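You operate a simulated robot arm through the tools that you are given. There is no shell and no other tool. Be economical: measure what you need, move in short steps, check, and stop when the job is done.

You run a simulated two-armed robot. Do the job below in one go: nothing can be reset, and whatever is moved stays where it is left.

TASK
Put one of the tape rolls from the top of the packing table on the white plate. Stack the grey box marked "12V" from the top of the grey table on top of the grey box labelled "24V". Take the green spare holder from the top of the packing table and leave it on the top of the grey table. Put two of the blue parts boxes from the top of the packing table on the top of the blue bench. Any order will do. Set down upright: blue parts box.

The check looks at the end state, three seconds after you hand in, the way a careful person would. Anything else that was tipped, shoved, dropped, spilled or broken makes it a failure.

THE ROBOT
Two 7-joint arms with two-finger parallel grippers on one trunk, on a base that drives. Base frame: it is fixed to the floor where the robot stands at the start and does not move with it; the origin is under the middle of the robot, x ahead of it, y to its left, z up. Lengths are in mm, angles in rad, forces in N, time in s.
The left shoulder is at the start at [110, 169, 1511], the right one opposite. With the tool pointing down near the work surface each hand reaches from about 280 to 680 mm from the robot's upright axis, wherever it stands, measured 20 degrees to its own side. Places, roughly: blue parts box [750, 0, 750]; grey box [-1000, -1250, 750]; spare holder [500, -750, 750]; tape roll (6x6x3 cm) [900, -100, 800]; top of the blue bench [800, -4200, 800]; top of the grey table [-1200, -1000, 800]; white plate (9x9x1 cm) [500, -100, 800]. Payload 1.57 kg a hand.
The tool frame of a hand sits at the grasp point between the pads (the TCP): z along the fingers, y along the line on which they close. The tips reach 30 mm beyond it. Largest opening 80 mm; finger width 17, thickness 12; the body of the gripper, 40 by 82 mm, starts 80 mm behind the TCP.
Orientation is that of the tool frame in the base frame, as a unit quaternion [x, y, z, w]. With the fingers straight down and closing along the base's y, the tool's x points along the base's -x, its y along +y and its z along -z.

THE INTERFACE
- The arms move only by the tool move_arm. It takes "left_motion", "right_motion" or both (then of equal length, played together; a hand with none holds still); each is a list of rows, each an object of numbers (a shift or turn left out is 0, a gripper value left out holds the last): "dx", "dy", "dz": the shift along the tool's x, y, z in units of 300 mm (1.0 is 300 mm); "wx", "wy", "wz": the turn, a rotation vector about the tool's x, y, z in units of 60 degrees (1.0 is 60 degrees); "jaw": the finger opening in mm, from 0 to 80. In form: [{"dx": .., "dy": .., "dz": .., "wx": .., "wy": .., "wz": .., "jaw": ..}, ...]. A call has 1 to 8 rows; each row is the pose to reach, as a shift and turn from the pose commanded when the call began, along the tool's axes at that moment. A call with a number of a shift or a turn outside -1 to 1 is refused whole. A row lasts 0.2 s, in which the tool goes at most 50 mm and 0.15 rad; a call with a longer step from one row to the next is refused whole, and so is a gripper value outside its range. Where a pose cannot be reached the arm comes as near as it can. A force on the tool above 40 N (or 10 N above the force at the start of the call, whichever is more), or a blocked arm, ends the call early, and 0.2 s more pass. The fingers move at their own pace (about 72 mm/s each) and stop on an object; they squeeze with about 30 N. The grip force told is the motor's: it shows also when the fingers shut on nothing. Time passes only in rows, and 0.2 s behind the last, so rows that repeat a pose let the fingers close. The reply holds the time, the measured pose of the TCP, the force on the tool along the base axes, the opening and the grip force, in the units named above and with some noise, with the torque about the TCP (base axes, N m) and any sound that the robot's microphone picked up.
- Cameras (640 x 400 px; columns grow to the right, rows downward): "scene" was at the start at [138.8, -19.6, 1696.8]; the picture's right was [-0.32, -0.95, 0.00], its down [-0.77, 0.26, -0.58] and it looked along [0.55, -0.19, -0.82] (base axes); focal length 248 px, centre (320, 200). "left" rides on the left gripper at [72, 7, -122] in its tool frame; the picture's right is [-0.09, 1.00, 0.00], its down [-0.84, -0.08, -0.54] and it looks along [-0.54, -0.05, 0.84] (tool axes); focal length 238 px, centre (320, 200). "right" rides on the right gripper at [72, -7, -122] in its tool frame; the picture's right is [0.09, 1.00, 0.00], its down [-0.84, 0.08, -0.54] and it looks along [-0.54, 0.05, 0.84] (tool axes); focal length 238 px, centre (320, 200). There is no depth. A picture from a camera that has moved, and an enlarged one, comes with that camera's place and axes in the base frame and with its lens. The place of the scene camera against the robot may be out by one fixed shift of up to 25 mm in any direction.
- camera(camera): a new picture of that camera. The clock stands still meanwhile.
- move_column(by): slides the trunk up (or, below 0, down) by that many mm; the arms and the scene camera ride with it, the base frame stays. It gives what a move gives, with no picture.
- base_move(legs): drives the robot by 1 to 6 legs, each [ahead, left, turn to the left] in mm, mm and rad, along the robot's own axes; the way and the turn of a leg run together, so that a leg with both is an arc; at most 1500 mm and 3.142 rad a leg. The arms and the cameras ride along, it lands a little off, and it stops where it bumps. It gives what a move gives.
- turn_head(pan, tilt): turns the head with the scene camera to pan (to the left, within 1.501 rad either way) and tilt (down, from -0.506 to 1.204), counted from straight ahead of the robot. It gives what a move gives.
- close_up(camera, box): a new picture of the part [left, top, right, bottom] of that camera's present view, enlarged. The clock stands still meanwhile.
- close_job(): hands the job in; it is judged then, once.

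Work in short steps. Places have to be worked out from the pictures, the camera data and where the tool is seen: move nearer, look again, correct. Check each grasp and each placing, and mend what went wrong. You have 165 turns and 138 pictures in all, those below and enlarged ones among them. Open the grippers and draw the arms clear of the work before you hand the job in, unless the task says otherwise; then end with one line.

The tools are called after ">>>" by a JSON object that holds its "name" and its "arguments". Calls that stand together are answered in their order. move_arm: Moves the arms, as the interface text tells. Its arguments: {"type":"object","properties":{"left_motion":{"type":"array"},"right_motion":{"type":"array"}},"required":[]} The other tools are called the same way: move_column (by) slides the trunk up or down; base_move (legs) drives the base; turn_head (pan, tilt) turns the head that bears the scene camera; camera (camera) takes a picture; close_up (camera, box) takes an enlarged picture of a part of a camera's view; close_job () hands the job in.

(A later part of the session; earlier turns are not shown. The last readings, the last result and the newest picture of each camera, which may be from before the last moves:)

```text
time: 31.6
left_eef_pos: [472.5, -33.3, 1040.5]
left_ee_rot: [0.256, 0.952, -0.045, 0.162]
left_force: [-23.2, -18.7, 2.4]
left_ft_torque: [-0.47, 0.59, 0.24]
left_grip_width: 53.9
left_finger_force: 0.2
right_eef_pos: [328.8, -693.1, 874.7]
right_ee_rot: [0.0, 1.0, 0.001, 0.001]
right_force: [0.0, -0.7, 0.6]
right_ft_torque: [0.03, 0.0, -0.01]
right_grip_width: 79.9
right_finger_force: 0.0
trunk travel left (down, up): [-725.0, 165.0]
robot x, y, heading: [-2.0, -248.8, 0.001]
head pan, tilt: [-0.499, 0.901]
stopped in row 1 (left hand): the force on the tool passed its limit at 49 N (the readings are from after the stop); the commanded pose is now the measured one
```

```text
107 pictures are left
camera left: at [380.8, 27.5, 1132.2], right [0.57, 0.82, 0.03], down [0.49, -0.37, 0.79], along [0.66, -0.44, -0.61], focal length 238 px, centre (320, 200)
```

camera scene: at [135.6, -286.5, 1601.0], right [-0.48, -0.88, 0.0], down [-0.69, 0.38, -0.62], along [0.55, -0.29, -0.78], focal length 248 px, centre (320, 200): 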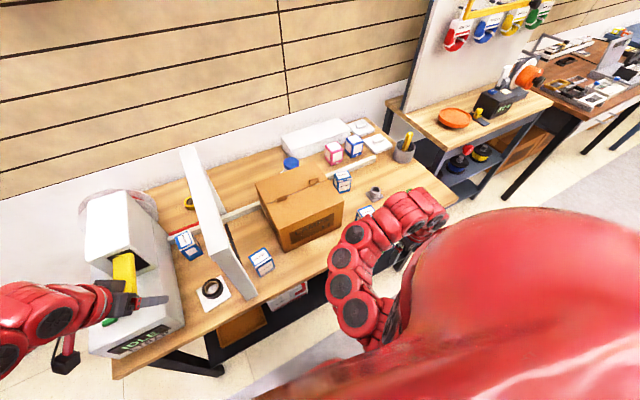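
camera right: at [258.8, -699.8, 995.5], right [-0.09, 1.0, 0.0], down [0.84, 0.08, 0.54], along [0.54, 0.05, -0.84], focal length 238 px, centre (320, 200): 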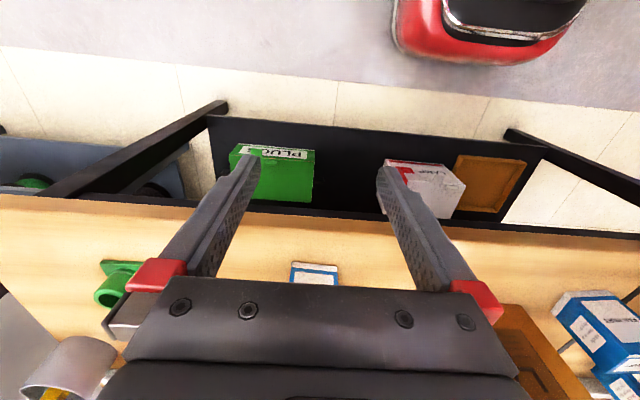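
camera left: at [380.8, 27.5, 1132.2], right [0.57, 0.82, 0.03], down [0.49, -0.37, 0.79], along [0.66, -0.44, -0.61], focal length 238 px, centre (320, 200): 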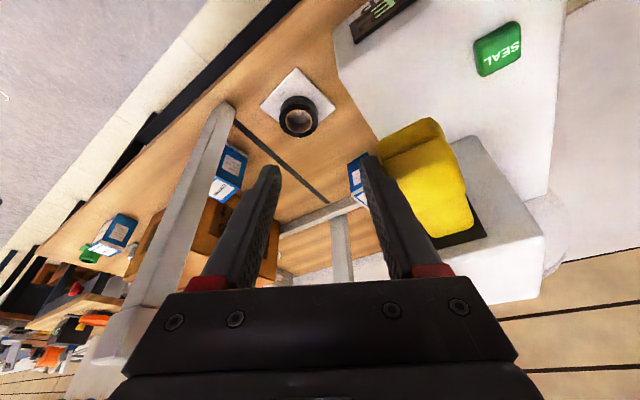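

Commanded pose is now the true one. I move purely -y by 50 mm from here.

>>> {"name": "move_arm", "arguments": {"left_motion": [{"dx": -0.026, "dy": -0.048, "dz": 0.009}, {"dx": -0.051, "dy": -0.097, "dz": 0.019}, {"dx": -0.077, "dy": -0.145, "dz": 0.028}, {"dx": -0.077, "dy": -0.145, "dz": 0.028}]}}

>>> {"name": "camera", "arguments": {"camera": "left"}}

```text
time: 32.6
left_eef_pos: [476.9, -52.6, 1040.3]
left_ee_rot: [0.25, 0.953, -0.044, 0.164]
left_force: [-0.3, -0.1, 0.4]
left_ft_torque: [0.02, -0.01, 0.0]
left_grip_width: 78.0
left_finger_force: 0.0
left hand out of reach, approached as far as the arm can: row 2, 3, 4
right_eef_pos: [330.0, -690.8, 876.0]
right_ee_rot: [-0.001, 1.0, -0.001, 0.0]
right_force: [0.2, 0.7, -0.3]
right_ft_torque: [0.04, 0.0, 0.01]
right_grip_width: 80.1
right_finger_force: 0.0
trunk travel left (down, up): [-725.0, 165.0]
robot x, y, heading: [-1.0, -248.0, 0.001]
head pan, tilt: [-0.499, 0.901]
```

```text
106 pictures are left
camera left: at [384.7, 7.9, 1131.2], right [0.57, 0.82, 0.03], down [0.49, -0.37, 0.79], along [0.66, -0.43, -0.61], focal length 238 px, centre (320, 200)
```

left: 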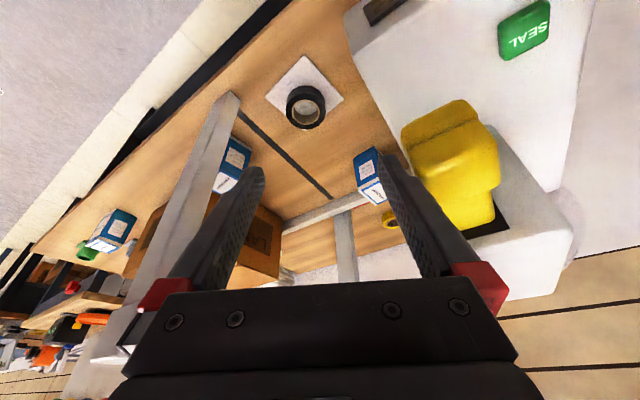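

The left hand is free. The green holder is at about (546,-945). I back off, drive right and come forward so the right hand can reach it.

>>> {"name": "base_move", "arguments": {"legs": [[-200, 0, 0], [0, -490, 0], [180, 0, 0]]}}

>>> {"name": "camera", "arguments": {"camera": "right"}}

>>> {"name": "camera", "arguments": {"camera": "scene"}}

>>> {"name": "camera", "arguments": {"camera": "left"}}

```text
time: 37.8
left_eef_pos: [452.0, -541.4, 1039.4]
left_ee_rot: [0.251, 0.953, -0.044, 0.164]
left_force: [-0.5, -0.1, 0.2]
left_ft_torque: [0.01, -0.03, 0.0]
left_grip_width: 77.8
left_finger_force: 0.1
right_eef_pos: [307.3, -1180.0, 876.4]
right_ee_rot: [-0.002, 1.0, -0.001, -0.001]
right_force: [0.5, 0.6, -0.6]
right_ft_torque: [0.02, 0.03, 0.01]
right_grip_width: 79.8
right_finger_force: 0.1
trunk travel left (down, up): [-725.0, 165.0]
robot x, y, heading: [-24.7, -739.4, -0.001]
head pan, tilt: [-0.499, 0.901]
```

```text
105 pictures are left
camera right: at [236.6, -1186.7, 997.0], right [-0.1, 1.0, 0.0], down [0.84, 0.08, 0.54], along [0.54, 0.05, -0.84], focal length 238 px, centre (320, 200)
```

right: 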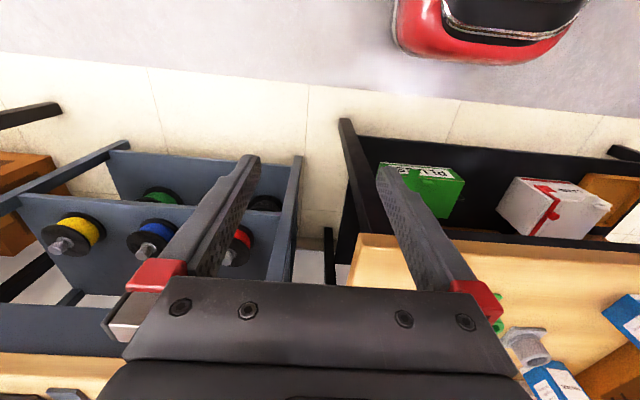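

```text
104 pictures are left
camera scene: at [113.7, -771.6, 1600.9], right [-0.48, -0.88, 0.0], down [-0.69, 0.37, -0.62], along [0.55, -0.3, -0.78], focal length 248 px, centre (320, 200)
```

scene: 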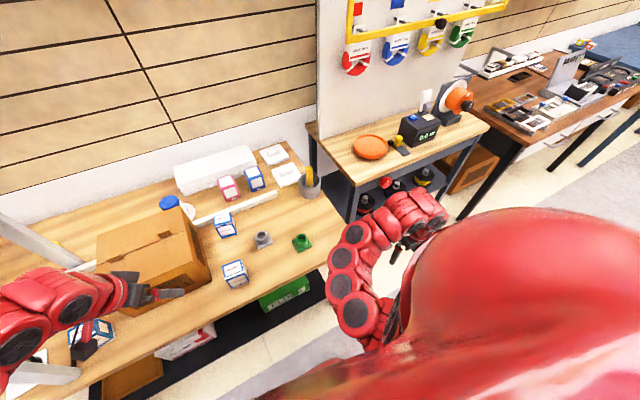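

```text
103 pictures are left
camera left: at [360.4, -482.1, 1131.4], right [0.57, 0.82, 0.03], down [0.49, -0.37, 0.79], along [0.66, -0.43, -0.61], focal length 238 px, centre (320, 200)
```

left: 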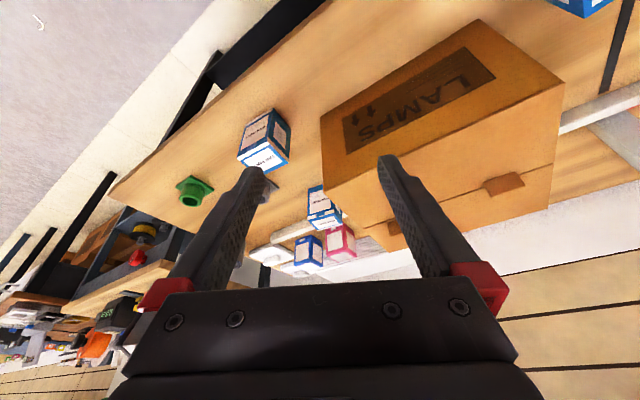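

The right area is in clear view: green holder, grey holder and two blue boxes. I enlarge them.

>>> {"name": "close_up", "arguments": {"camera": "scene", "box": [200, 190, 330, 300]}}

```text
3.64 times, centred on (265, 245) of scene
camera zoom: at [113.7, -771.6, 1600.9], right [-0.48, -0.88, 0.0], down [-0.69, 0.37, -0.62], along [0.55, -0.3, -0.78], focal length 901 px, centre (520, 36)
```

zoom: 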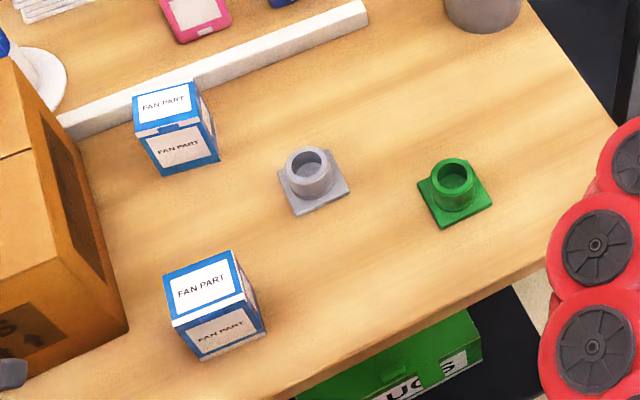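

Green holder at about (538,-930) with a round cup to grip. I bring the right hand over it.

>>> {"name": "move_arm", "arguments": {"right_motion": [{"dx": -0.08, "dy": 0.119, "dz": -0.06}, {"dx": -0.17, "dy": 0.238, "dz": -0.12}, {"dx": -0.26, "dy": 0.357, "dz": -0.18}, {"dx": -0.35, "dy": 0.476, "dz": -0.18}, {"dx": -0.44, "dy": 0.595, "dz": -0.18}, {"dx": -0.53, "dy": 0.714, "dz": -0.18}, {"dx": -0.61, "dy": 0.833, "dz": -0.18}, {"dx": -0.61, "dy": 0.833, "dz": -0.18}]}}

>>> {"name": "camera", "arguments": {"camera": "right"}}

```text
time: 39.6
left_eef_pos: [451.4, -542.6, 1039.2]
left_ee_rot: [0.251, 0.953, -0.044, 0.165]
left_force: [1.0, -0.3, 0.2]
left_ft_torque: [0.01, 0.0, -0.02]
left_grip_width: 78.0
left_finger_force: 0.2
right_eef_pos: [472.5, -981.0, 912.7]
right_ee_rot: [-0.001, 1.0, -0.001, 0.003]
right_force: [0.4, 0.1, -0.3]
right_ft_torque: [0.01, -0.01, -0.01]
right_grip_width: 80.2
right_finger_force: 0.1
right hand out of reach, approached as far as the arm can: row 3, 4, 5, 6, 7, 8
trunk travel left (down, up): [-725.0, 165.0]
robot x, y, heading: [-26.2, -739.3, 0.003]
head pan, tilt: [-0.499, 0.901]
```

```text
101 pictures are left
camera right: at [402.2, -986.3, 1033.7], right [-0.09, 1.0, 0.0], down [0.83, 0.08, 0.55], along [0.54, 0.05, -0.84], focal length 238 px, centre (320, 200)
```

right: 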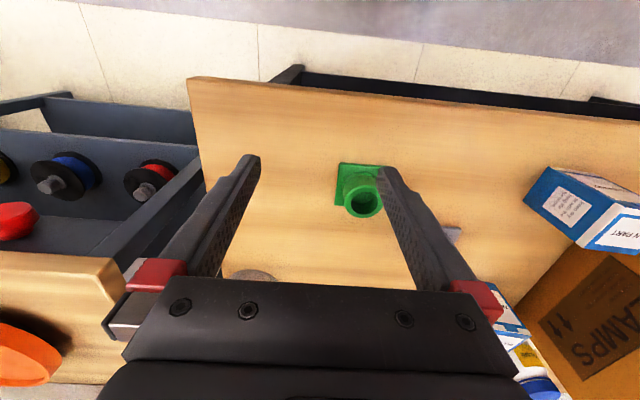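

The holder is at (537,-925). The hand stalled near there, so I command the pose further forward and lower, where reach should be better.

>>> {"name": "move_arm", "arguments": {"right_motion": [{"dx": -0.06, "dy": 0.01, "dz": 0.06}, {"dx": -0.11, "dy": 0.02, "dz": 0.11}, {"dx": -0.15, "dy": 0.02, "dz": 0.16}, {"dx": -0.15, "dy": 0.02, "dz": 0.16}]}}

```text
time: 40.6
left_eef_pos: [452.2, -540.8, 1039.2]
left_ee_rot: [0.251, 0.953, -0.044, 0.165]
left_force: [0.0, 0.1, 0.1]
left_ft_torque: [0.0, -0.02, 0.03]
left_grip_width: 78.2
left_finger_force: 0.0
right_eef_pos: [517.9, -973.7, 866.2]
right_ee_rot: [-0.002, 1.0, 0.001, -0.001]
right_force: [0.1, 0.0, 0.5]
right_ft_torque: [-0.02, 0.02, 0.04]
right_grip_width: 80.1
right_finger_force: 0.0
trunk travel left (down, up): [-725.0, 165.0]
robot x, y, heading: [-22.3, -738.3, 0.003]
head pan, tilt: [-0.499, 0.901]
```

It is still settling; I hold the pose a few rows and see where it ends.

>>> {"name": "move_arm", "arguments": {"right_motion": [{"dz": 0.0}, {"dz": 0.0}, {"dz": 0.0}]}}

>>> {"name": "camera", "arguments": {"camera": "right"}}

```text
time: 41.4
left_eef_pos: [451.5, -541.8, 1040.6]
left_ee_rot: [0.252, 0.953, -0.044, 0.164]
left_force: [0.5, -0.9, -0.4]
left_ft_torque: [0.03, 0.02, 0.06]
left_grip_width: 78.1
left_finger_force: 0.0
right_eef_pos: [517.7, -973.9, 866.4]
right_ee_rot: [-0.002, 1.0, -0.001, -0.001]
right_force: [0.3, 0.5, -0.5]
right_ft_torque: [0.02, 0.01, 0.0]
right_grip_width: 80.0
right_finger_force: 0.1
trunk travel left (down, up): [-725.0, 165.0]
robot x, y, heading: [-24.9, -739.7, 0.003]
head pan, tilt: [-0.499, 0.901]
```

```text
100 pictures are left
camera right: at [447.3, -980.3, 987.6], right [-0.1, 1.0, 0.0], down [0.84, 0.08, 0.54], along [0.54, 0.05, -0.84], focal length 238 px, centre (320, 200)
```

right: 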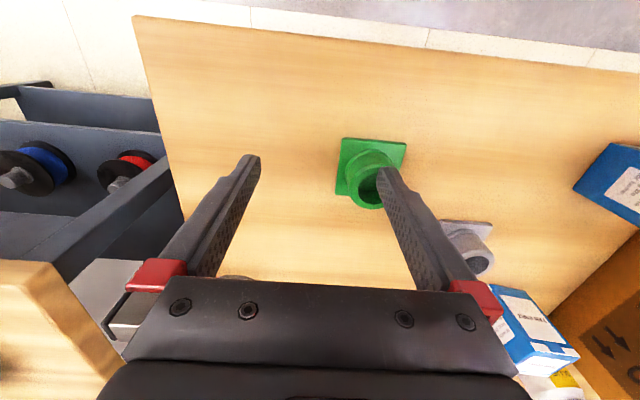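

The holder is at (541,-923) from here. I move +22, +51 mm to centre over the cup.

>>> {"name": "move_arm", "arguments": {"right_motion": [{"dx": -0.035, "dy": 0.085}, {"dx": -0.075, "dy": 0.17}, {"dx": -0.075, "dy": 0.17}]}}

>>> {"name": "camera", "arguments": {"camera": "right"}}

```text
time: 42.2
left_eef_pos: [451.9, -542.5, 1040.3]
left_ee_rot: [0.251, 0.953, -0.045, 0.164]
left_force: [0.3, -0.4, -0.8]
left_ft_torque: [0.0, -0.02, 0.01]
left_grip_width: 78.5
left_finger_force: 0.0
right_eef_pos: [540.4, -922.7, 867.1]
right_ee_rot: [-0.001, 1.0, 0.0, 0.0]
right_force: [0.5, 0.4, -0.6]
right_ft_torque: [-0.02, 0.01, 0.01]
right_grip_width: 79.8
right_finger_force: 0.1
trunk travel left (down, up): [-725.0, 165.0]
robot x, y, heading: [-27.8, -742.0, 0.003]
head pan, tilt: [-0.499, 0.901]
```

```text
99 pictures are left
camera right: at [469.5, -928.9, 987.4], right [-0.09, 1.0, 0.0], down [0.84, 0.08, 0.54], along [0.54, 0.05, -0.84], focal length 238 px, centre (320, 200)
```

right: 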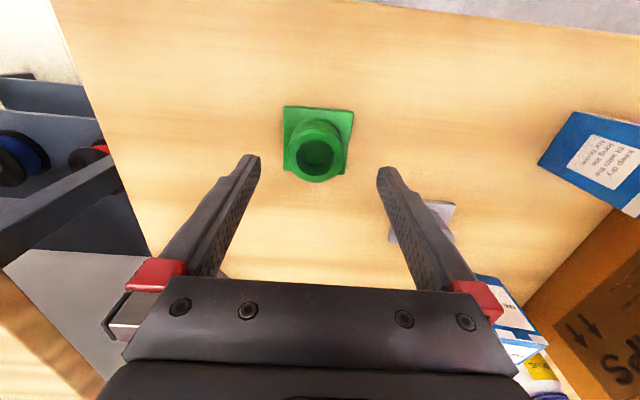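

The hand is centred over the cup. I lower it to z≈820 so the tips flank the cup above its base plate.

>>> {"name": "move_arm", "arguments": {"right_motion": [{"dz": 0.06}, {"dz": 0.11, "dx": 0.004}, {"dz": 0.155, "dx": 0.006}, {"dz": 0.155, "dx": 0.006}]}}

>>> {"name": "camera", "arguments": {"camera": "right"}}

```text
time: 43.2
left_eef_pos: [452.0, -541.8, 1039.1]
left_ee_rot: [0.251, 0.953, -0.045, 0.165]
left_force: [0.2, 0.2, 1.0]
left_ft_torque: [0.0, -0.01, -0.03]
left_grip_width: 77.9
left_finger_force: 0.0
right_eef_pos: [538.6, -922.4, 820.1]
right_ee_rot: [-0.002, 1.0, 0.001, 0.0]
right_force: [0.6, 0.3, -0.3]
right_ft_torque: [0.0, 0.03, 0.04]
right_grip_width: 80.1
right_finger_force: 0.0
trunk travel left (down, up): [-725.0, 165.0]
robot x, y, heading: [-22.5, -738.8, -0.0]
head pan, tilt: [-0.499, 0.901]
```

```text
98 pictures are left
camera right: at [468.0, -928.5, 941.1], right [-0.1, 1.0, 0.0], down [0.84, 0.08, 0.54], along [0.54, 0.05, -0.84], focal length 238 px, centre (320, 200)
```

right: 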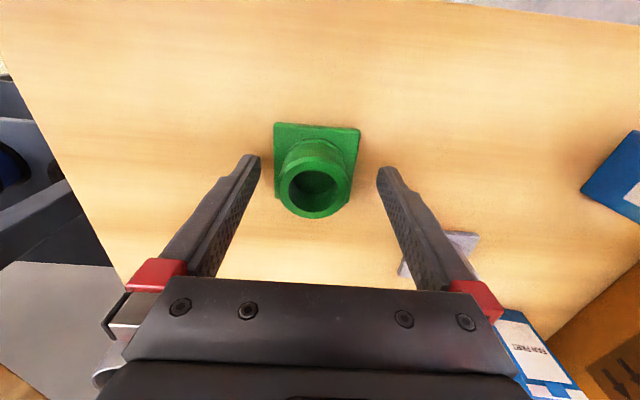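

The cup is centred between the tips, with the tips above the base plate. I close the right gripper.

>>> {"name": "move_arm", "arguments": {"right_motion": [{"jaw": 30}, {"jaw": 30}, {"jaw": 30}, {"jaw": 30}]}}

>>> {"name": "move_arm", "arguments": {"right_motion": [{"dz": -0.1}, {"dz": -0.2}, {"dz": -0.3}, {"dz": -0.3}]}}

>>> {"name": "camera", "arguments": {"camera": "right"}}

```text
time: 44.2
left_eef_pos: [452.8, -541.2, 1040.8]
left_ee_rot: [0.251, 0.953, -0.044, 0.164]
left_force: [0.4, -0.2, -0.4]
left_ft_torque: [0.01, -0.02, -0.02]
left_grip_width: 78.1
left_finger_force: 0.1
right_eef_pos: [538.2, -923.1, 819.6]
right_ee_rot: [-0.001, 1.0, 0.0, 0.0]
right_force: [0.8, 0.3, 0.6]
right_ft_torque: [-0.02, 0.05, 0.01]
right_grip_width: 43.5
right_finger_force: 29.9
trunk travel left (down, up): [-725.0, 165.0]
robot x, y, heading: [-21.6, -737.9, 0.005]
head pan, tilt: [-0.499, 0.901]
```

```text
time: 45.2
left_eef_pos: [453.5, -541.9, 1040.7]
left_ee_rot: [0.251, 0.953, -0.044, 0.164]
left_force: [-0.8, 0.0, 0.1]
left_ft_torque: [0.02, -0.01, 0.03]
left_grip_width: 77.7
left_finger_force: 0.0
right_eef_pos: [539.1, -922.5, 910.4]
right_ee_rot: [-0.001, 1.0, 0.001, 0.0]
right_force: [0.5, 0.7, -0.1]
right_ft_torque: [0.02, -0.04, 0.01]
right_grip_width: 43.7
right_finger_force: 30.1
trunk travel left (down, up): [-725.0, 165.0]
robot x, y, heading: [-25.8, -737.9, 0.002]
head pan, tilt: [-0.499, 0.901]
```

```text
97 pictures are left
camera right: at [468.5, -929.2, 1031.7], right [-0.1, 1.0, 0.0], down [0.84, 0.08, 0.54], along [0.54, 0.05, -0.84], focal length 238 px, centre (320, 200)
```

right: 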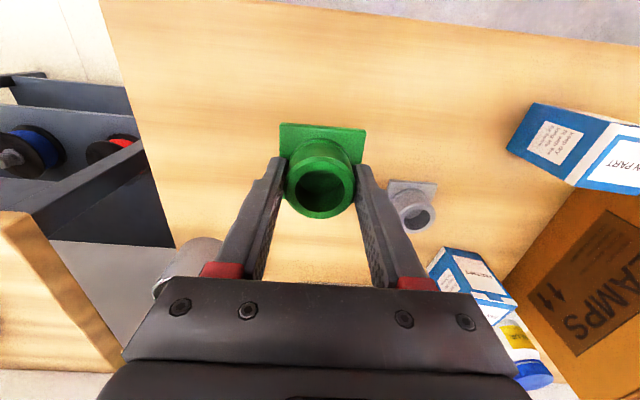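

The holder is firmly held (43.7 mm). I back off 250 mm and turn right 90° to look for the grey table.

>>> {"name": "base_move", "arguments": {"legs": [[-250, 0, 0], [0, 0, -1.571]]}}

>>> {"name": "turn_head", "arguments": {"pan": -1.0, "tilt": 0.5}}

>>> {"name": "camera", "arguments": {"camera": "scene"}}

```text
time: 50.9
left_eef_pos: [-74.5, -1213.9, 1040.6]
left_ee_rot: [0.85, 0.498, -0.148, 0.086]
left_force: [0.0, -0.5, -0.2]
left_ft_torque: [0.0, 0.0, -0.03]
left_grip_width: 78.0
left_finger_force: 0.1
right_eef_pos: [-456.5, -1303.6, 910.9]
right_ee_rot: [0.704, 0.71, 0.001, 0.0]
right_force: [-0.9, 0.4, -0.1]
right_ft_torque: [0.0, -0.02, -0.01]
right_grip_width: 43.4
right_finger_force: 29.8
trunk travel left (down, up): [-725.0, 165.0]
robot x, y, heading: [-275.4, -740.4, -1.564]
head pan, tilt: [-0.499, 0.901]
```

```text
time: 51.8
left_eef_pos: [-75.3, -1214.4, 1039.5]
left_ee_rot: [0.85, 0.498, -0.147, 0.086]
left_force: [-0.2, 0.1, -0.8]
left_ft_torque: [-0.01, 0.02, -0.01]
left_grip_width: 78.2
left_finger_force: 0.0
right_eef_pos: [-457.3, -1303.9, 910.5]
right_ee_rot: [0.705, 0.71, 0.0, 0.0]
right_force: [0.0, 0.5, -1.0]
right_ft_torque: [0.01, 0.01, -0.04]
right_grip_width: 43.5
right_finger_force: 29.8
trunk travel left (down, up): [-725.0, 165.0]
robot x, y, heading: [-271.1, -740.7, -1.571]
head pan, tilt: [-1.0, 0.499]
```

```text
96 pictures are left
camera scene: at [-360.3, -866.2, 1634.7], right [-0.55, 0.84, 0.0], down [0.4, 0.26, -0.88], along [-0.74, -0.48, -0.48], focal length 248 px, centre (320, 200)
```

scene: 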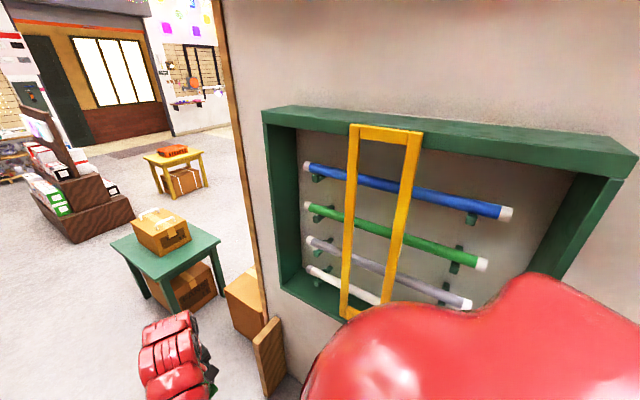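

A tube-rack panel blocks the view and the grey table must be to the right behind my shoulder. I turn the robot a bit further right and look again.

>>> {"name": "turn_head", "arguments": {"pan": -1.5, "tilt": 0.6}}

>>> {"name": "camera", "arguments": {"camera": "scene"}}

```text
time: 52.8
left_eef_pos: [-74.8, -1213.8, 1039.3]
left_ee_rot: [0.85, 0.498, -0.147, 0.086]
left_force: [0.7, 0.0, -0.3]
left_ft_torque: [0.03, 0.01, -0.02]
left_grip_width: 78.1
left_finger_force: 0.0
right_eef_pos: [-457.1, -1302.9, 911.3]
right_ee_rot: [0.705, 0.71, 0.0, 0.0]
right_force: [-0.2, -0.7, -0.2]
right_ft_torque: [-0.03, -0.01, 0.0]
right_grip_width: 43.4
right_finger_force: 29.9
trunk travel left (down, up): [-725.0, 165.0]
robot x, y, heading: [-275.3, -741.3, -1.571]
head pan, tilt: [-1.499, 0.6]
```

```text
95 pictures are left
camera scene: at [-372.2, -823.4, 1625.7], right [-0.08, 1.0, 0.0], down [0.56, 0.04, -0.83], along [-0.82, -0.06, -0.56], focal length 248 px, centre (320, 200)
```

scene: 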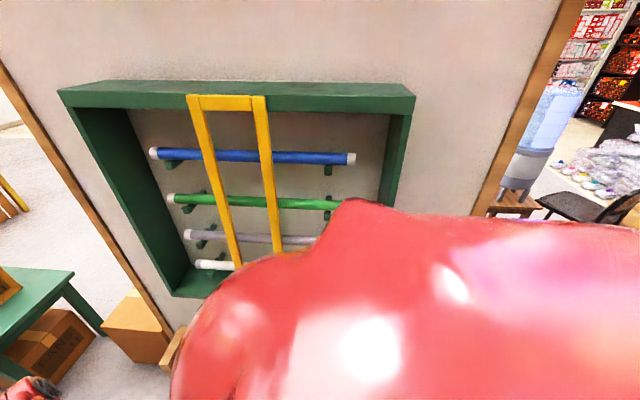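

The table is hidden by my shoulder. I shift 300 mm away from it (+x) and turn right 45° for a clear look.

>>> {"name": "base_move", "arguments": {"legs": [[0, 280, 0], [0, 0, -0.785]]}}

>>> {"name": "turn_head", "arguments": {"pan": -0.7, "tilt": 0.6}}

>>> {"name": "camera", "arguments": {"camera": "scene"}}

```text
time: 56.8
left_eef_pos: [-191.7, -1214.6, 1039.6]
left_ee_rot: [0.976, 0.135, -0.169, 0.023]
left_force: [0.3, 0.1, 0.5]
left_ft_torque: [-0.01, 0.01, 0.02]
left_grip_width: 78.0
left_finger_force: 0.0
right_eef_pos: [-522.5, -1007.6, 909.5]
right_ee_rot: [0.922, 0.386, 0.0, 0.0]
right_force: [0.7, 0.6, -0.5]
right_ft_torque: [0.01, -0.03, 0.0]
right_grip_width: 43.4
right_finger_force: 30.4
trunk travel left (down, up): [-725.0, 165.0]
robot x, y, heading: [5.2, -736.5, -2.35]
head pan, tilt: [-1.499, 0.6]
```

```text
time: 57.9
left_eef_pos: [-191.2, -1215.0, 1039.3]
left_ee_rot: [0.976, 0.134, -0.169, 0.023]
left_force: [-0.6, 0.7, 0.3]
left_ft_torque: [0.0, 0.0, -0.01]
left_grip_width: 78.0
left_finger_force: 0.1
right_eef_pos: [-522.9, -1008.1, 909.9]
right_ee_rot: [0.922, 0.387, 0.001, 0.0]
right_force: [-1.0, 1.3, -0.7]
right_ft_torque: [0.01, 0.01, -0.02]
right_grip_width: 43.1
right_finger_force: 30.5
trunk travel left (down, up): [-725.0, 165.0]
robot x, y, heading: [3.5, -737.3, -2.351]
head pan, tilt: [-0.7, 0.6]
```

```text
94 pictures are left
camera scene: at [-150.5, -799.7, 1625.7], right [-0.09, 1.0, 0.0], down [0.56, 0.05, -0.82], along [-0.82, -0.07, -0.57], focal length 248 px, centre (320, 200)
```

scene: 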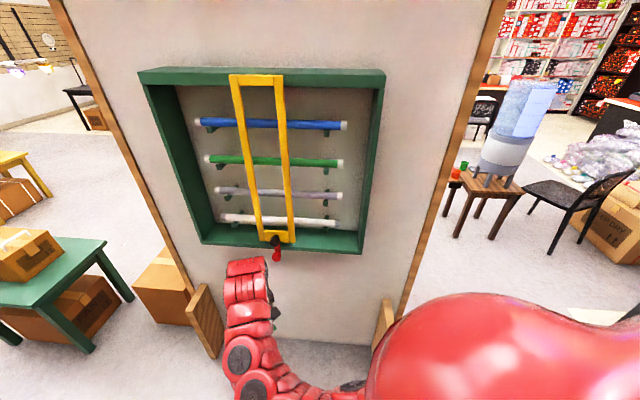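

The panel stands at x≈-930 (y from about -1580 to -458), so the grey table at (-1200,-1000) is behind it. I turn to face -x and drive sideways to +y to go round its end, where the floor looks empty.

>>> {"name": "base_move", "arguments": {"legs": [[0, 0, -0.79], [0, -840, 0]]}}

>>> {"name": "turn_head", "arguments": {"pan": 0.3, "tilt": 0.5}}

>>> {"name": "camera", "arguments": {"camera": "scene"}}

```text
time: 64.4
left_eef_pos: [-470.4, -91.9, 1040.5]
left_ee_rot: [0.952, -0.255, -0.165, -0.045]
left_force: [0.8, -0.5, 0.3]
left_ft_torque: [0.03, -0.01, -0.02]
left_grip_width: 77.9
left_finger_force: 0.1
right_eef_pos: [-553.6, 289.7, 909.4]
right_ee_rot: [1.0, -0.003, 0.0, 0.0]
right_force: [-0.3, 0.1, 0.1]
right_ft_torque: [0.0, -0.01, 0.01]
right_grip_width: 43.4
right_finger_force: 29.7
trunk travel left (down, up): [-725.0, 165.0]
robot x, y, heading: [4.4, 102.1, 3.135]
head pan, tilt: [-0.7, 0.6]
```

```text
time: 65.7
left_eef_pos: [-470.6, -92.1, 1039.8]
left_ee_rot: [0.952, -0.256, -0.164, -0.046]
left_force: [-0.1, 0.5, 0.1]
left_ft_torque: [-0.04, -0.05, 0.02]
left_grip_width: 78.1
left_finger_force: 0.0
right_eef_pos: [-554.2, 290.0, 908.9]
right_ee_rot: [1.0, -0.002, 0.001, 0.0]
right_force: [0.9, 0.3, 0.0]
right_ft_torque: [-0.02, 0.02, 0.0]
right_grip_width: 43.4
right_finger_force: 30.2
trunk travel left (down, up): [-725.0, 165.0]
robot x, y, heading: [6.0, 103.4, 3.14]
head pan, tilt: [0.3, 0.499]
```

```text
93 pictures are left
camera scene: at [-171.0, 79.9, 1634.8], right [-0.29, 0.96, 0.0], down [0.46, 0.14, -0.88], along [-0.84, -0.25, -0.48], focal length 248 px, centre (320, 200)
```

scene: 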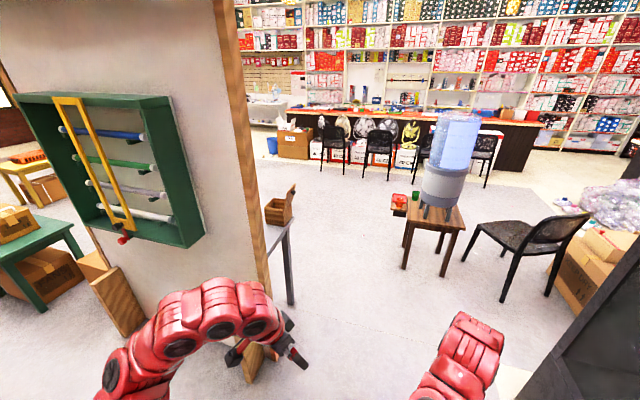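

The grey table is visible behind the panel, its +y end at about (-1371,-480). I go round: forward, sideways, turn to face -y, then strafe to x≈-1500 at y≈250.

>>> {"name": "base_move", "arguments": {"legs": [[600, 0, 0], [0, -150, 0], [0, 0, 1.571], [0, -850, 0]]}}

>>> {"name": "turn_head", "arguments": {"pan": 0.1, "tilt": 0.6}}

>>> {"name": "camera", "arguments": {"camera": "scene"}}

```text
time: 78.0
left_eef_pos: [-1236.3, -224.7, 1040.6]
left_ee_rot: [0.849, 0.5, -0.147, 0.085]
left_force: [-0.2, 1.2, 0.8]
left_ft_torque: [0.01, 0.0, 0.0]
left_grip_width: 78.0
left_finger_force: 0.0
right_eef_pos: [-1616.7, -314.4, 910.4]
right_ee_rot: [0.703, 0.711, 0.0, 0.0]
right_force: [-0.3, 0.1, 0.4]
right_ft_torque: [0.01, 0.03, -0.01]
right_grip_width: 43.6
right_finger_force: 29.6
trunk travel left (down, up): [-725.0, 165.0]
robot x, y, heading: [-1439.8, 248.4, -1.564]
head pan, tilt: [0.3, 0.499]
```

```text
time: 78.7
left_eef_pos: [-1236.8, -224.2, 1040.0]
left_ee_rot: [0.849, 0.499, -0.149, 0.085]
left_force: [0.3, -0.9, 0.4]
left_ft_torque: [-0.01, 0.02, 0.01]
left_grip_width: 78.1
left_finger_force: 0.1
right_eef_pos: [-1615.9, -313.4, 910.2]
right_ee_rot: [0.703, 0.711, 0.0, 0.0]
right_force: [-0.2, 0.1, -0.3]
right_ft_torque: [-0.01, -0.01, 0.01]
right_grip_width: 43.3
right_finger_force: 29.8
trunk travel left (down, up): [-725.0, 165.0]
robot x, y, heading: [-1435.8, 251.0, -1.561]
head pan, tilt: [0.099, 0.6]
```

```text
92 pictures are left
camera scene: at [-1436.5, 84.8, 1625.7], right [-0.99, -0.11, 0.0], down [-0.06, 0.56, -0.83], along [0.09, -0.82, -0.56], focal length 248 px, centre (320, 200)
```

scene: 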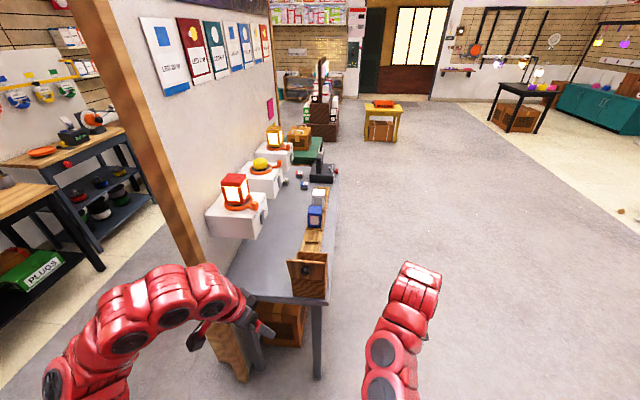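

The grey table is in full view now, with plenty of clear floor on its -x side. I enlarge it.

>>> {"name": "close_up", "arguments": {"camera": "scene", "box": [190, 120, 350, 320]}}

>>> {"name": "close_up", "arguments": {"camera": "scene", "box": [270, 150, 350, 210]}}

```text
2.00 times, centred on (270, 220) of scene
camera zoom: at [-1436.5, 84.8, 1625.7], right [-0.99, -0.11, 0.0], down [-0.06, 0.56, -0.83], along [0.09, -0.82, -0.56], focal length 496 px, centre (420, 160)
```

zoom: 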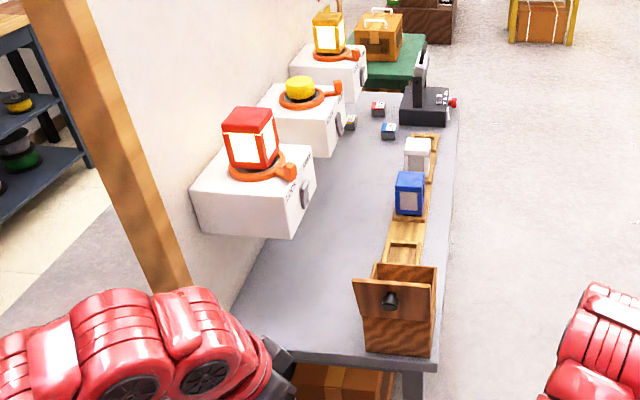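

```text
6.67 times, centred on (310, 180) of scene
camera zoom: at [-1436.5, 84.8, 1625.7], right [-0.99, -0.11, 0.0], down [-0.06, 0.56, -0.83], along [0.09, -0.82, -0.56], focal length 1652 px, centre (387, 333)
```

zoom: 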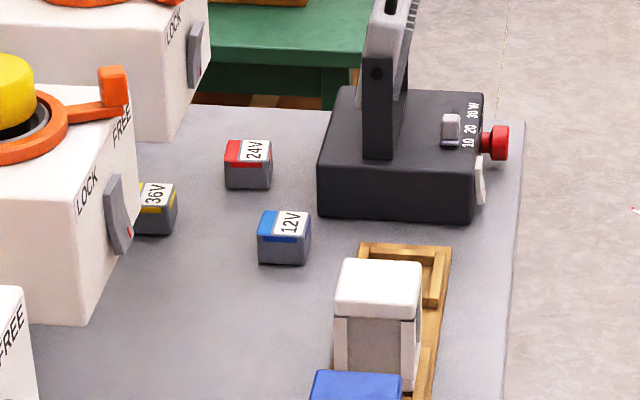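

12V box ≈(-1189,-1271), 24V ≈(-1125,-1424), each about 50 mm; the strip between the edge tray and the housings is free for the holder. I raise the trunk and drive round to face +x at (-1850,-850).

>>> {"name": "move_column", "arguments": {"by": 160}}

>>> {"name": "base_move", "arguments": {"legs": [[300, 0, 0], [0, -300, 0], [800, 0, 0], [0, -110, 0], [0, 0, 1.565]]}}

>>> {"name": "turn_head", "arguments": {"pan": -0.2, "tilt": 0.7}}

>>> {"name": "camera", "arguments": {"camera": "scene"}}

```text
time: 80.5
left_eef_pos: [-1236.4, -224.9, 1200.8]
left_ee_rot: [0.85, 0.499, -0.147, 0.085]
left_force: [-0.3, 0.1, 0.4]
left_ft_torque: [0.0, -0.02, -0.01]
left_grip_width: 78.0
left_finger_force: 0.0
right_eef_pos: [-1615.9, -314.8, 1070.2]
right_ee_rot: [0.703, 0.711, 0.0, 0.0]
right_force: [-0.7, -0.5, -0.5]
right_ft_torque: [-0.02, 0.05, -0.01]
right_grip_width: 43.3
right_finger_force: 30.3
trunk travel left (down, up): [-885.0, 5.0]
robot x, y, heading: [-1437.0, 250.4, -1.555]
head pan, tilt: [0.099, 0.6]
```

```text
time: 92.7
left_eef_pos: [-1358.0, -659.3, 1199.2]
left_ee_rot: [0.248, 0.953, -0.044, 0.165]
left_force: [-0.2, 0.8, 0.3]
left_ft_torque: [-0.03, 0.01, 0.01]
left_grip_width: 77.7
left_finger_force: 0.1
right_eef_pos: [-1268.5, -1039.6, 1069.1]
right_ee_rot: [-0.005, 1.0, 0.0, -0.001]
right_force: [0.6, -0.2, -0.8]
right_ft_torque: [-0.02, -0.02, -0.01]
right_grip_width: 43.2
right_finger_force: 30.1
trunk travel left (down, up): [-885.0, 5.0]
robot x, y, heading: [-1827.7, -862.8, 0.006]
head pan, tilt: [0.099, 0.6]
```

```text
time: 93.5
left_eef_pos: [-1356.8, -659.2, 1200.3]
left_ee_rot: [0.249, 0.954, -0.044, 0.164]
left_force: [0.0, -1.0, -0.2]
left_ft_torque: [0.01, -0.01, -0.03]
left_grip_width: 78.1
left_finger_force: 0.1
right_eef_pos: [-1268.5, -1039.5, 1070.6]
right_ee_rot: [-0.004, 1.0, 0.0, -0.001]
right_force: [0.0, 1.4, -0.3]
right_ft_torque: [0.04, -0.01, -0.01]
right_grip_width: 43.5
right_finger_force: 30.1
trunk travel left (down, up): [-885.0, 5.0]
robot x, y, heading: [-1831.7, -854.4, 0.009]
head pan, tilt: [-0.201, 0.7]
```

```text
89 pictures are left
camera scene: at [-1678.2, -871.1, 1777.1], right [-0.19, -0.98, 0.0], down [-0.63, 0.12, -0.77], along [0.75, -0.15, -0.64], focal length 248 px, centre (320, 200)
```

scene: 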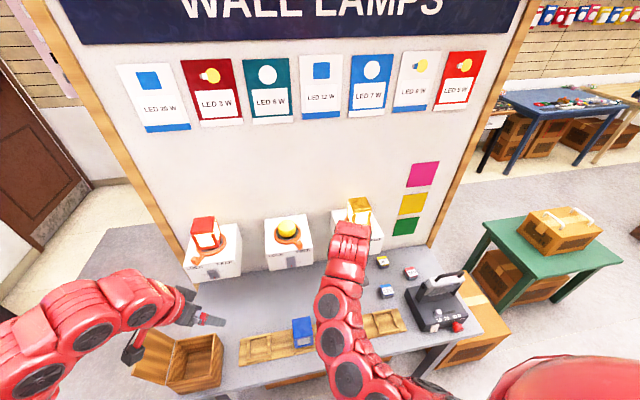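

Good arrival. I check what lies under the right hand with its own camera.

>>> {"name": "camera", "arguments": {"camera": "right"}}

>>> {"name": "close_up", "arguments": {"camera": "scene", "box": [170, 190, 490, 390]}}

```text
88 pictures are left
camera right: at [-1339.3, -1046.2, 1191.6], right [-0.1, 0.99, 0.0], down [0.84, 0.08, 0.54], along [0.54, 0.06, -0.84], focal length 238 px, centre (320, 200)
```

right: 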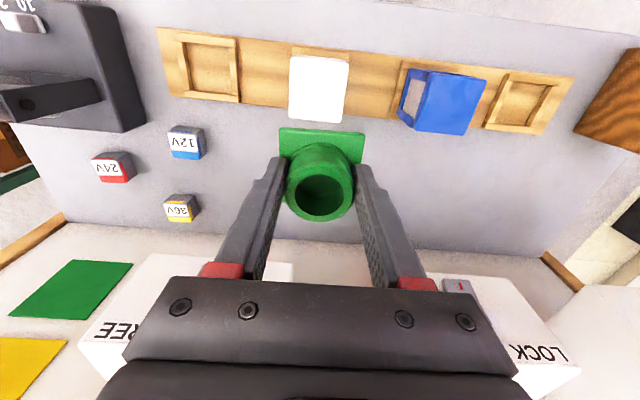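

```text
2.00 times, centred on (330, 290) of scene
camera zoom: at [-1678.2, -871.1, 1777.1], right [-0.19, -0.98, 0.0], down [-0.63, 0.12, -0.77], along [0.75, -0.15, -0.64], focal length 496 px, centre (300, 20)
```

zoom: 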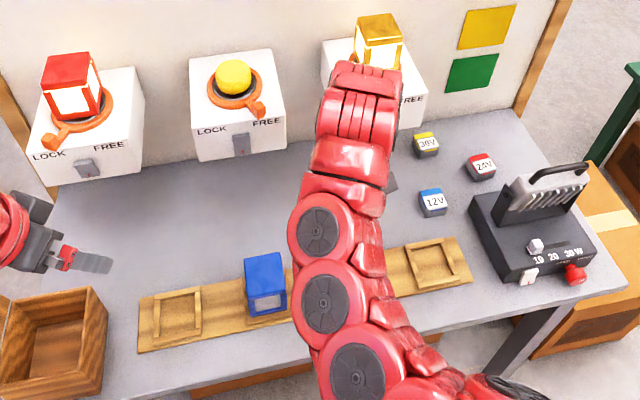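

Free strip runs from x≈-1255 (tray) to x≈-1040 (housing front) at y≈-1040. I'll put the holder at about (-1175,-1040): drive 60 mm ahead and lower the trunk.

>>> {"name": "base_move", "arguments": {"legs": [[60, 0, 0]]}}

>>> {"name": "move_column", "arguments": {"by": -160}}

>>> {"name": "camera", "arguments": {"camera": "right"}}

```text
time: 94.5
left_eef_pos: [-1302.7, -659.3, 1201.3]
left_ee_rot: [0.248, 0.953, -0.045, 0.166]
left_force: [0.1, 0.0, -0.2]
left_ft_torque: [-0.01, -0.02, 0.03]
left_grip_width: 78.0
left_finger_force: 0.1
right_eef_pos: [-1214.0, -1040.6, 1073.4]
right_ee_rot: [-0.004, 1.0, 0.0, 0.002]
right_force: [-1.3, 0.5, -0.6]
right_ft_torque: [-0.01, -0.03, 0.0]
right_grip_width: 43.3
right_finger_force: 30.2
trunk travel left (down, up): [-885.0, 5.0]
robot x, y, heading: [-1774.2, -864.8, 0.01]
head pan, tilt: [-0.201, 0.7]
```

```text
time: 96.3
left_eef_pos: [-1299.1, -658.3, 1039.2]
left_ee_rot: [0.249, 0.954, -0.045, 0.164]
left_force: [-0.3, 0.1, -0.4]
left_ft_torque: [-0.01, -0.02, -0.01]
left_grip_width: 77.7
left_finger_force: 0.2
right_eef_pos: [-1209.9, -1039.4, 911.1]
right_ee_rot: [-0.004, 1.0, 0.0, 0.0]
right_force: [0.2, 0.1, 0.2]
right_ft_torque: [-0.01, 0.0, -0.01]
right_grip_width: 43.6
right_finger_force: 30.3
trunk travel left (down, up): [-725.0, 165.0]
robot x, y, heading: [-1774.1, -860.1, 0.007]
head pan, tilt: [-0.201, 0.7]
```

```text
86 pictures are left
camera right: at [-1280.4, -1045.8, 1031.5], right [-0.1, 0.99, 0.0], down [0.84, 0.08, 0.54], along [0.54, 0.06, -0.84], focal length 238 px, centre (320, 200)
```

right: 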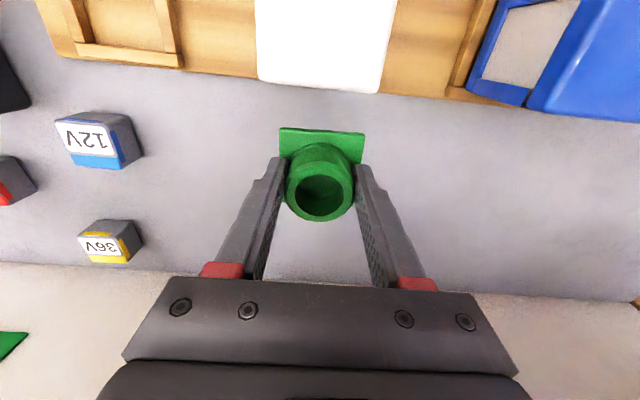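

The spot is clear. I move 35 mm further in and down to just above the table.

>>> {"name": "move_arm", "arguments": {"right_motion": [{"dx": -0.117, "dz": 0.05}, {"dx": -0.117, "dz": 0.15}, {"dx": -0.117, "dz": 0.25}, {"dx": -0.117, "dz": 0.27}, {"dx": -0.117, "dz": 0.28}, {"dx": -0.117, "dz": 0.29}]}}

```text
time: 97.7
left_eef_pos: [-1298.7, -658.6, 1040.3]
left_ee_rot: [0.249, 0.953, -0.045, 0.164]
left_force: [1.2, -0.4, 0.2]
left_ft_torque: [0.0, 0.0, 0.03]
left_grip_width: 78.0
left_finger_force: 0.1
right_eef_pos: [-1174.8, -1038.4, 823.4]
right_ee_rot: [-0.004, 1.0, 0.0, -0.001]
right_force: [0.6, -1.0, 0.0]
right_ft_torque: [-0.03, 0.02, 0.01]
right_grip_width: 43.7
right_finger_force: 30.1
trunk travel left (down, up): [-725.0, 165.0]
robot x, y, heading: [-1773.0, -856.7, 0.008]
head pan, tilt: [-0.201, 0.7]
```

No contact yet at z 823; I lower in 3 mm steps until the force shows.

>>> {"name": "move_arm", "arguments": {"right_motion": [{"dz": 0.01}, {"dz": 0.02}, {"dz": 0.02}]}}

>>> {"name": "camera", "arguments": {"camera": "right"}}

```text
time: 98.5
left_eef_pos: [-1301.3, -658.8, 1040.6]
left_ee_rot: [0.249, 0.953, -0.045, 0.165]
left_force: [0.1, -0.2, 0.3]
left_ft_torque: [0.0, -0.02, -0.01]
left_grip_width: 77.8
left_finger_force: 0.1
right_eef_pos: [-1175.3, -1038.6, 819.4]
right_ee_rot: [-0.004, 1.0, 0.0, 0.003]
right_force: [1.9, -2.8, 19.3]
right_ft_torque: [-0.15, 0.29, 0.04]
right_grip_width: 43.6
right_finger_force: 30.3
trunk travel left (down, up): [-725.0, 165.0]
robot x, y, heading: [-1773.2, -858.9, 0.006]
head pan, tilt: [-0.201, 0.7]
```

```text
85 pictures are left
camera right: at [-1246.1, -1045.5, 940.7], right [-0.1, 0.99, 0.0], down [0.83, 0.08, 0.55], along [0.54, 0.05, -0.84], focal length 238 px, centre (320, 200)
```

right: 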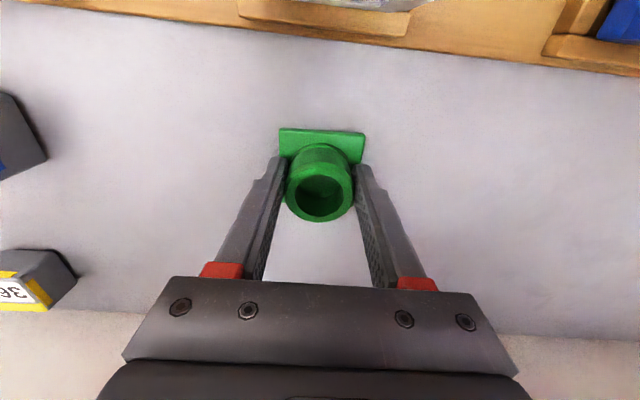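

Contact at 19 N: the holder stands on the table at the same height. I ease off 2 mm, open and lift away.

>>> {"name": "move_arm", "arguments": {"right_motion": [{"dz": -0.008}, {"dz": -0.008, "jaw": 78}, {"dz": -0.008, "jaw": 78}, {"dz": -0.008, "jaw": 78}, {"dz": -0.1}, {"dz": -0.22}, {"dz": -0.35}, {"dz": -0.35}]}}

>>> {"name": "camera", "arguments": {"camera": "right"}}

```text
time: 100.3
left_eef_pos: [-1299.5, -659.1, 1041.2]
left_ee_rot: [0.249, 0.953, -0.045, 0.165]
left_force: [-0.1, 0.4, -0.8]
left_ft_torque: [-0.03, 0.0, 0.01]
left_grip_width: 78.3
left_finger_force: 0.2
right_eef_pos: [-1173.6, -1038.7, 922.3]
right_ee_rot: [-0.004, 1.0, -0.001, 0.001]
right_force: [0.9, 0.5, -0.1]
right_ft_torque: [0.01, -0.04, 0.07]
right_grip_width: 78.1
right_finger_force: 0.1
trunk travel left (down, up): [-725.0, 165.0]
robot x, y, heading: [-1771.9, -859.0, 0.008]
head pan, tilt: [-0.201, 0.7]
```

```text
84 pictures are left
camera right: at [-1244.3, -1044.9, 1043.8], right [-0.1, 0.99, 0.0], down [0.84, 0.08, 0.54], along [0.54, 0.05, -0.84], focal length 238 px, centre (320, 200)
```

right: 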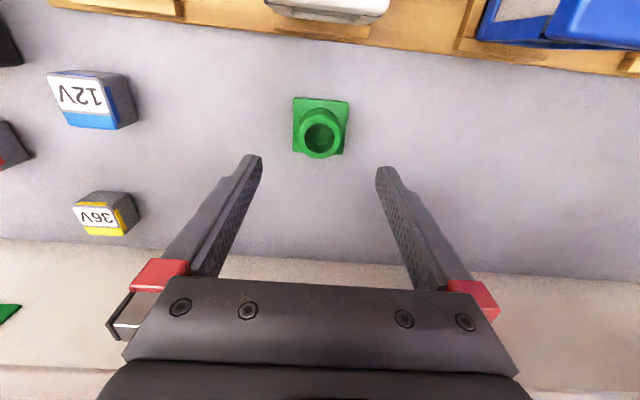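

The holder stands by itself. The 12V box is at (-1178,-1260); I slide the base 220 mm to the right so the hand is over it.

>>> {"name": "base_move", "arguments": {"legs": [[0, -220, 0]]}}

>>> {"name": "camera", "arguments": {"camera": "right"}}

>>> {"name": "camera", "arguments": {"camera": "scene"}}

```text
time: 101.4
left_eef_pos: [-1301.9, -720.6, 1041.4]
left_ee_rot: [0.247, 0.954, -0.043, 0.166]
left_force: [-1.1, 0.0, -0.3]
left_ft_torque: [0.05, 0.02, 0.0]
left_grip_width: 78.3
left_finger_force: 0.0
right_eef_pos: [-1177.7, -1093.7, 923.3]
right_ee_rot: [-0.009, 1.0, 0.005, -0.002]
right_force: [-0.7, -0.1, 0.5]
right_ft_torque: [0.07, -0.03, 0.0]
right_grip_width: 78.1
right_finger_force: 0.1
trunk travel left (down, up): [-725.0, 165.0]
robot x, y, heading: [-1773.0, -920.0, 0.007]
head pan, tilt: [-0.201, 0.7]
stopped in leg 1: the robot was blocked; the commanded pose is now the measured one
```

```text
83 pictures are left
camera right: at [-1248.4, -1102.8, 1044.4], right [-0.11, 0.99, 0.01], down [0.84, 0.09, 0.54], along [0.54, 0.07, -0.84], focal length 238 px, centre (320, 200)
```

right: 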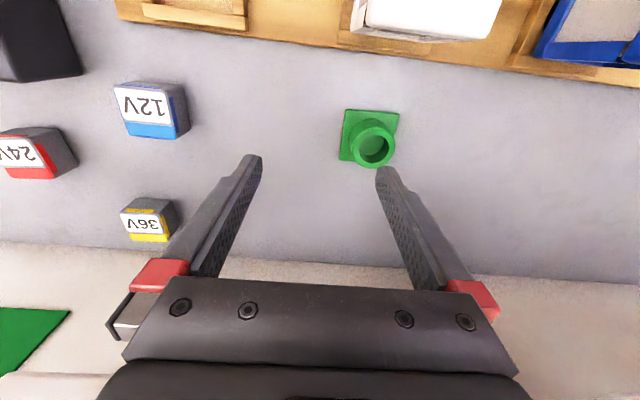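

```text
82 pictures are left
camera scene: at [-1624.3, -934.3, 1617.5], right [-0.19, -0.98, 0.0], down [-0.63, 0.12, -0.77], along [0.75, -0.14, -0.64], focal length 248 px, centre (320, 200)
```

scene: 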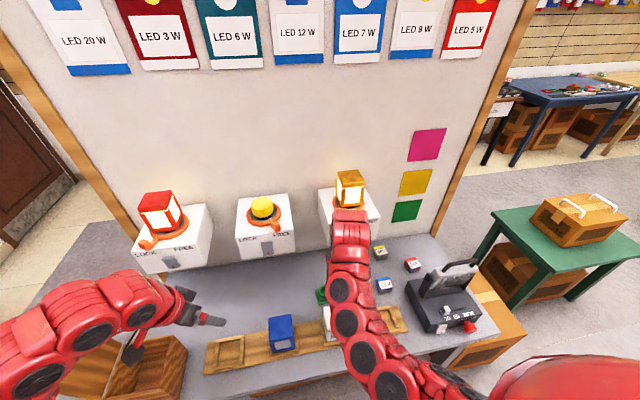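

The base was blocked after 60 mm. I look through the left camera to see whether that hand touches the wooden box.

>>> {"name": "camera", "arguments": {"camera": "left"}}

>>> {"name": "turn_head", "arguments": {"pan": 0.6, "tilt": 1.0}}

>>> {"name": "camera", "arguments": {"camera": "scene"}}

```text
81 pictures are left
camera left: at [-1394.6, -661.5, 1133.1], right [0.56, 0.83, 0.03], down [0.49, -0.36, 0.79], along [0.67, -0.43, -0.61], focal length 238 px, centre (320, 200)
```

left: 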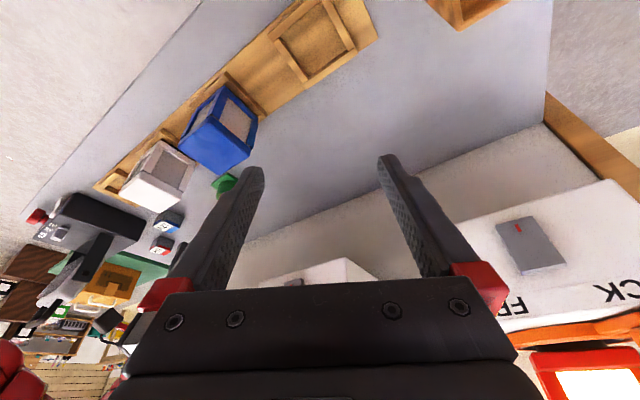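

```text
time: 102.5
left_eef_pos: [-1301.4, -717.7, 1042.2]
left_ee_rot: [0.247, 0.954, -0.045, 0.164]
left_force: [1.2, 1.1, -0.2]
left_ft_torque: [0.0, 0.0, -0.02]
left_grip_width: 77.9
left_finger_force: 0.0
right_eef_pos: [-1177.3, -1092.3, 922.1]
right_ee_rot: [-0.009, 1.0, 0.002, -0.002]
right_force: [0.2, -0.5, 0.1]
right_ft_torque: [-0.02, 0.0, 0.0]
right_grip_width: 77.9
right_finger_force: 0.1
trunk travel left (down, up): [-725.0, 165.0]
robot x, y, heading: [-1771.5, -920.9, 0.009]
head pan, tilt: [0.6, 1.0]
```

```text
80 pictures are left
camera scene: at [-1649.1, -874.0, 1594.0], right [0.57, -0.82, 0.0], down [-0.69, -0.48, -0.54], along [0.45, 0.31, -0.84], focal length 248 px, centre (320, 200)
```

scene: 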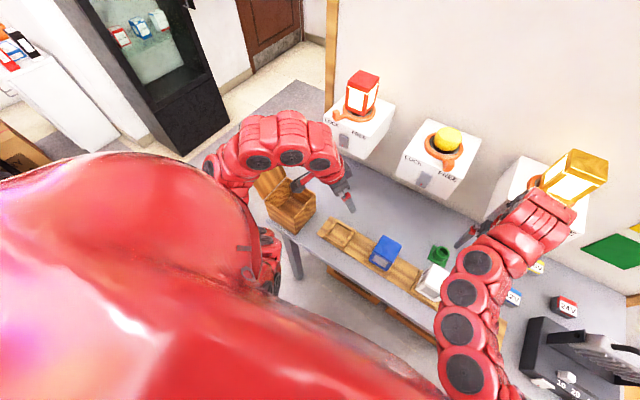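

The right wrist looks close to the orange lamp on the third housing, which may be what blocked it. I enlarge that spot.

>>> {"name": "close_up", "arguments": {"camera": "scene", "box": [430, 130, 640, 330]}}

```text
2.00 times, centred on (535, 230) of scene
camera zoom: at [-1649.1, -874.0, 1594.0], right [0.57, -0.82, 0.0], down [-0.69, -0.48, -0.54], along [0.45, 0.31, -0.84], focal length 496 px, centre (-110, 140)
```

zoom: 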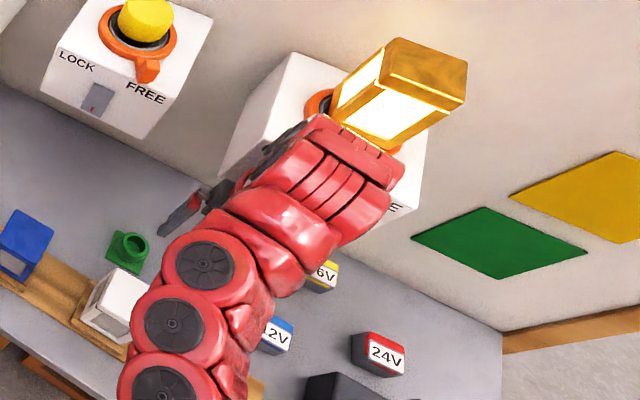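

The wrist is against the orange lamp. I back the base straight off 120 mm, then slide right; afterwards I'll lean the hand towards the robot so that the wrist stays clear.

>>> {"name": "base_move", "arguments": {"legs": [[-120, 0, 0]]}}

>>> {"name": "camera", "arguments": {"camera": "scene"}}

```text
time: 103.8
left_eef_pos: [-1420.9, -720.0, 1041.7]
left_ee_rot: [0.247, 0.954, -0.045, 0.165]
left_force: [0.0, 0.0, 0.3]
left_ft_torque: [0.01, -0.01, -0.03]
left_grip_width: 78.0
left_finger_force: 0.1
right_eef_pos: [-1297.1, -1092.6, 923.2]
right_ee_rot: [-0.009, 1.0, 0.003, -0.001]
right_force: [-3.0, -0.1, 7.5]
right_ft_torque: [0.35, 0.09, 0.1]
right_grip_width: 77.3
right_finger_force: 0.0
trunk travel left (down, up): [-725.0, 165.0]
robot x, y, heading: [-1893.2, -919.4, 0.005]
head pan, tilt: [0.6, 1.0]
```

```text
78 pictures are left
camera scene: at [-1768.5, -875.7, 1594.0], right [0.57, -0.82, 0.0], down [-0.69, -0.48, -0.54], along [0.44, 0.31, -0.84], focal length 248 px, centre (320, 200)
```

scene: 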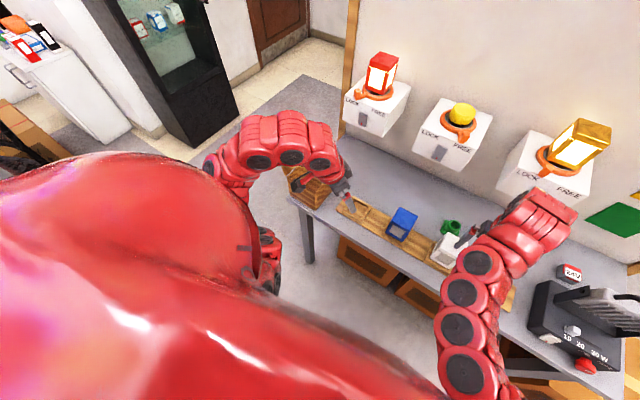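

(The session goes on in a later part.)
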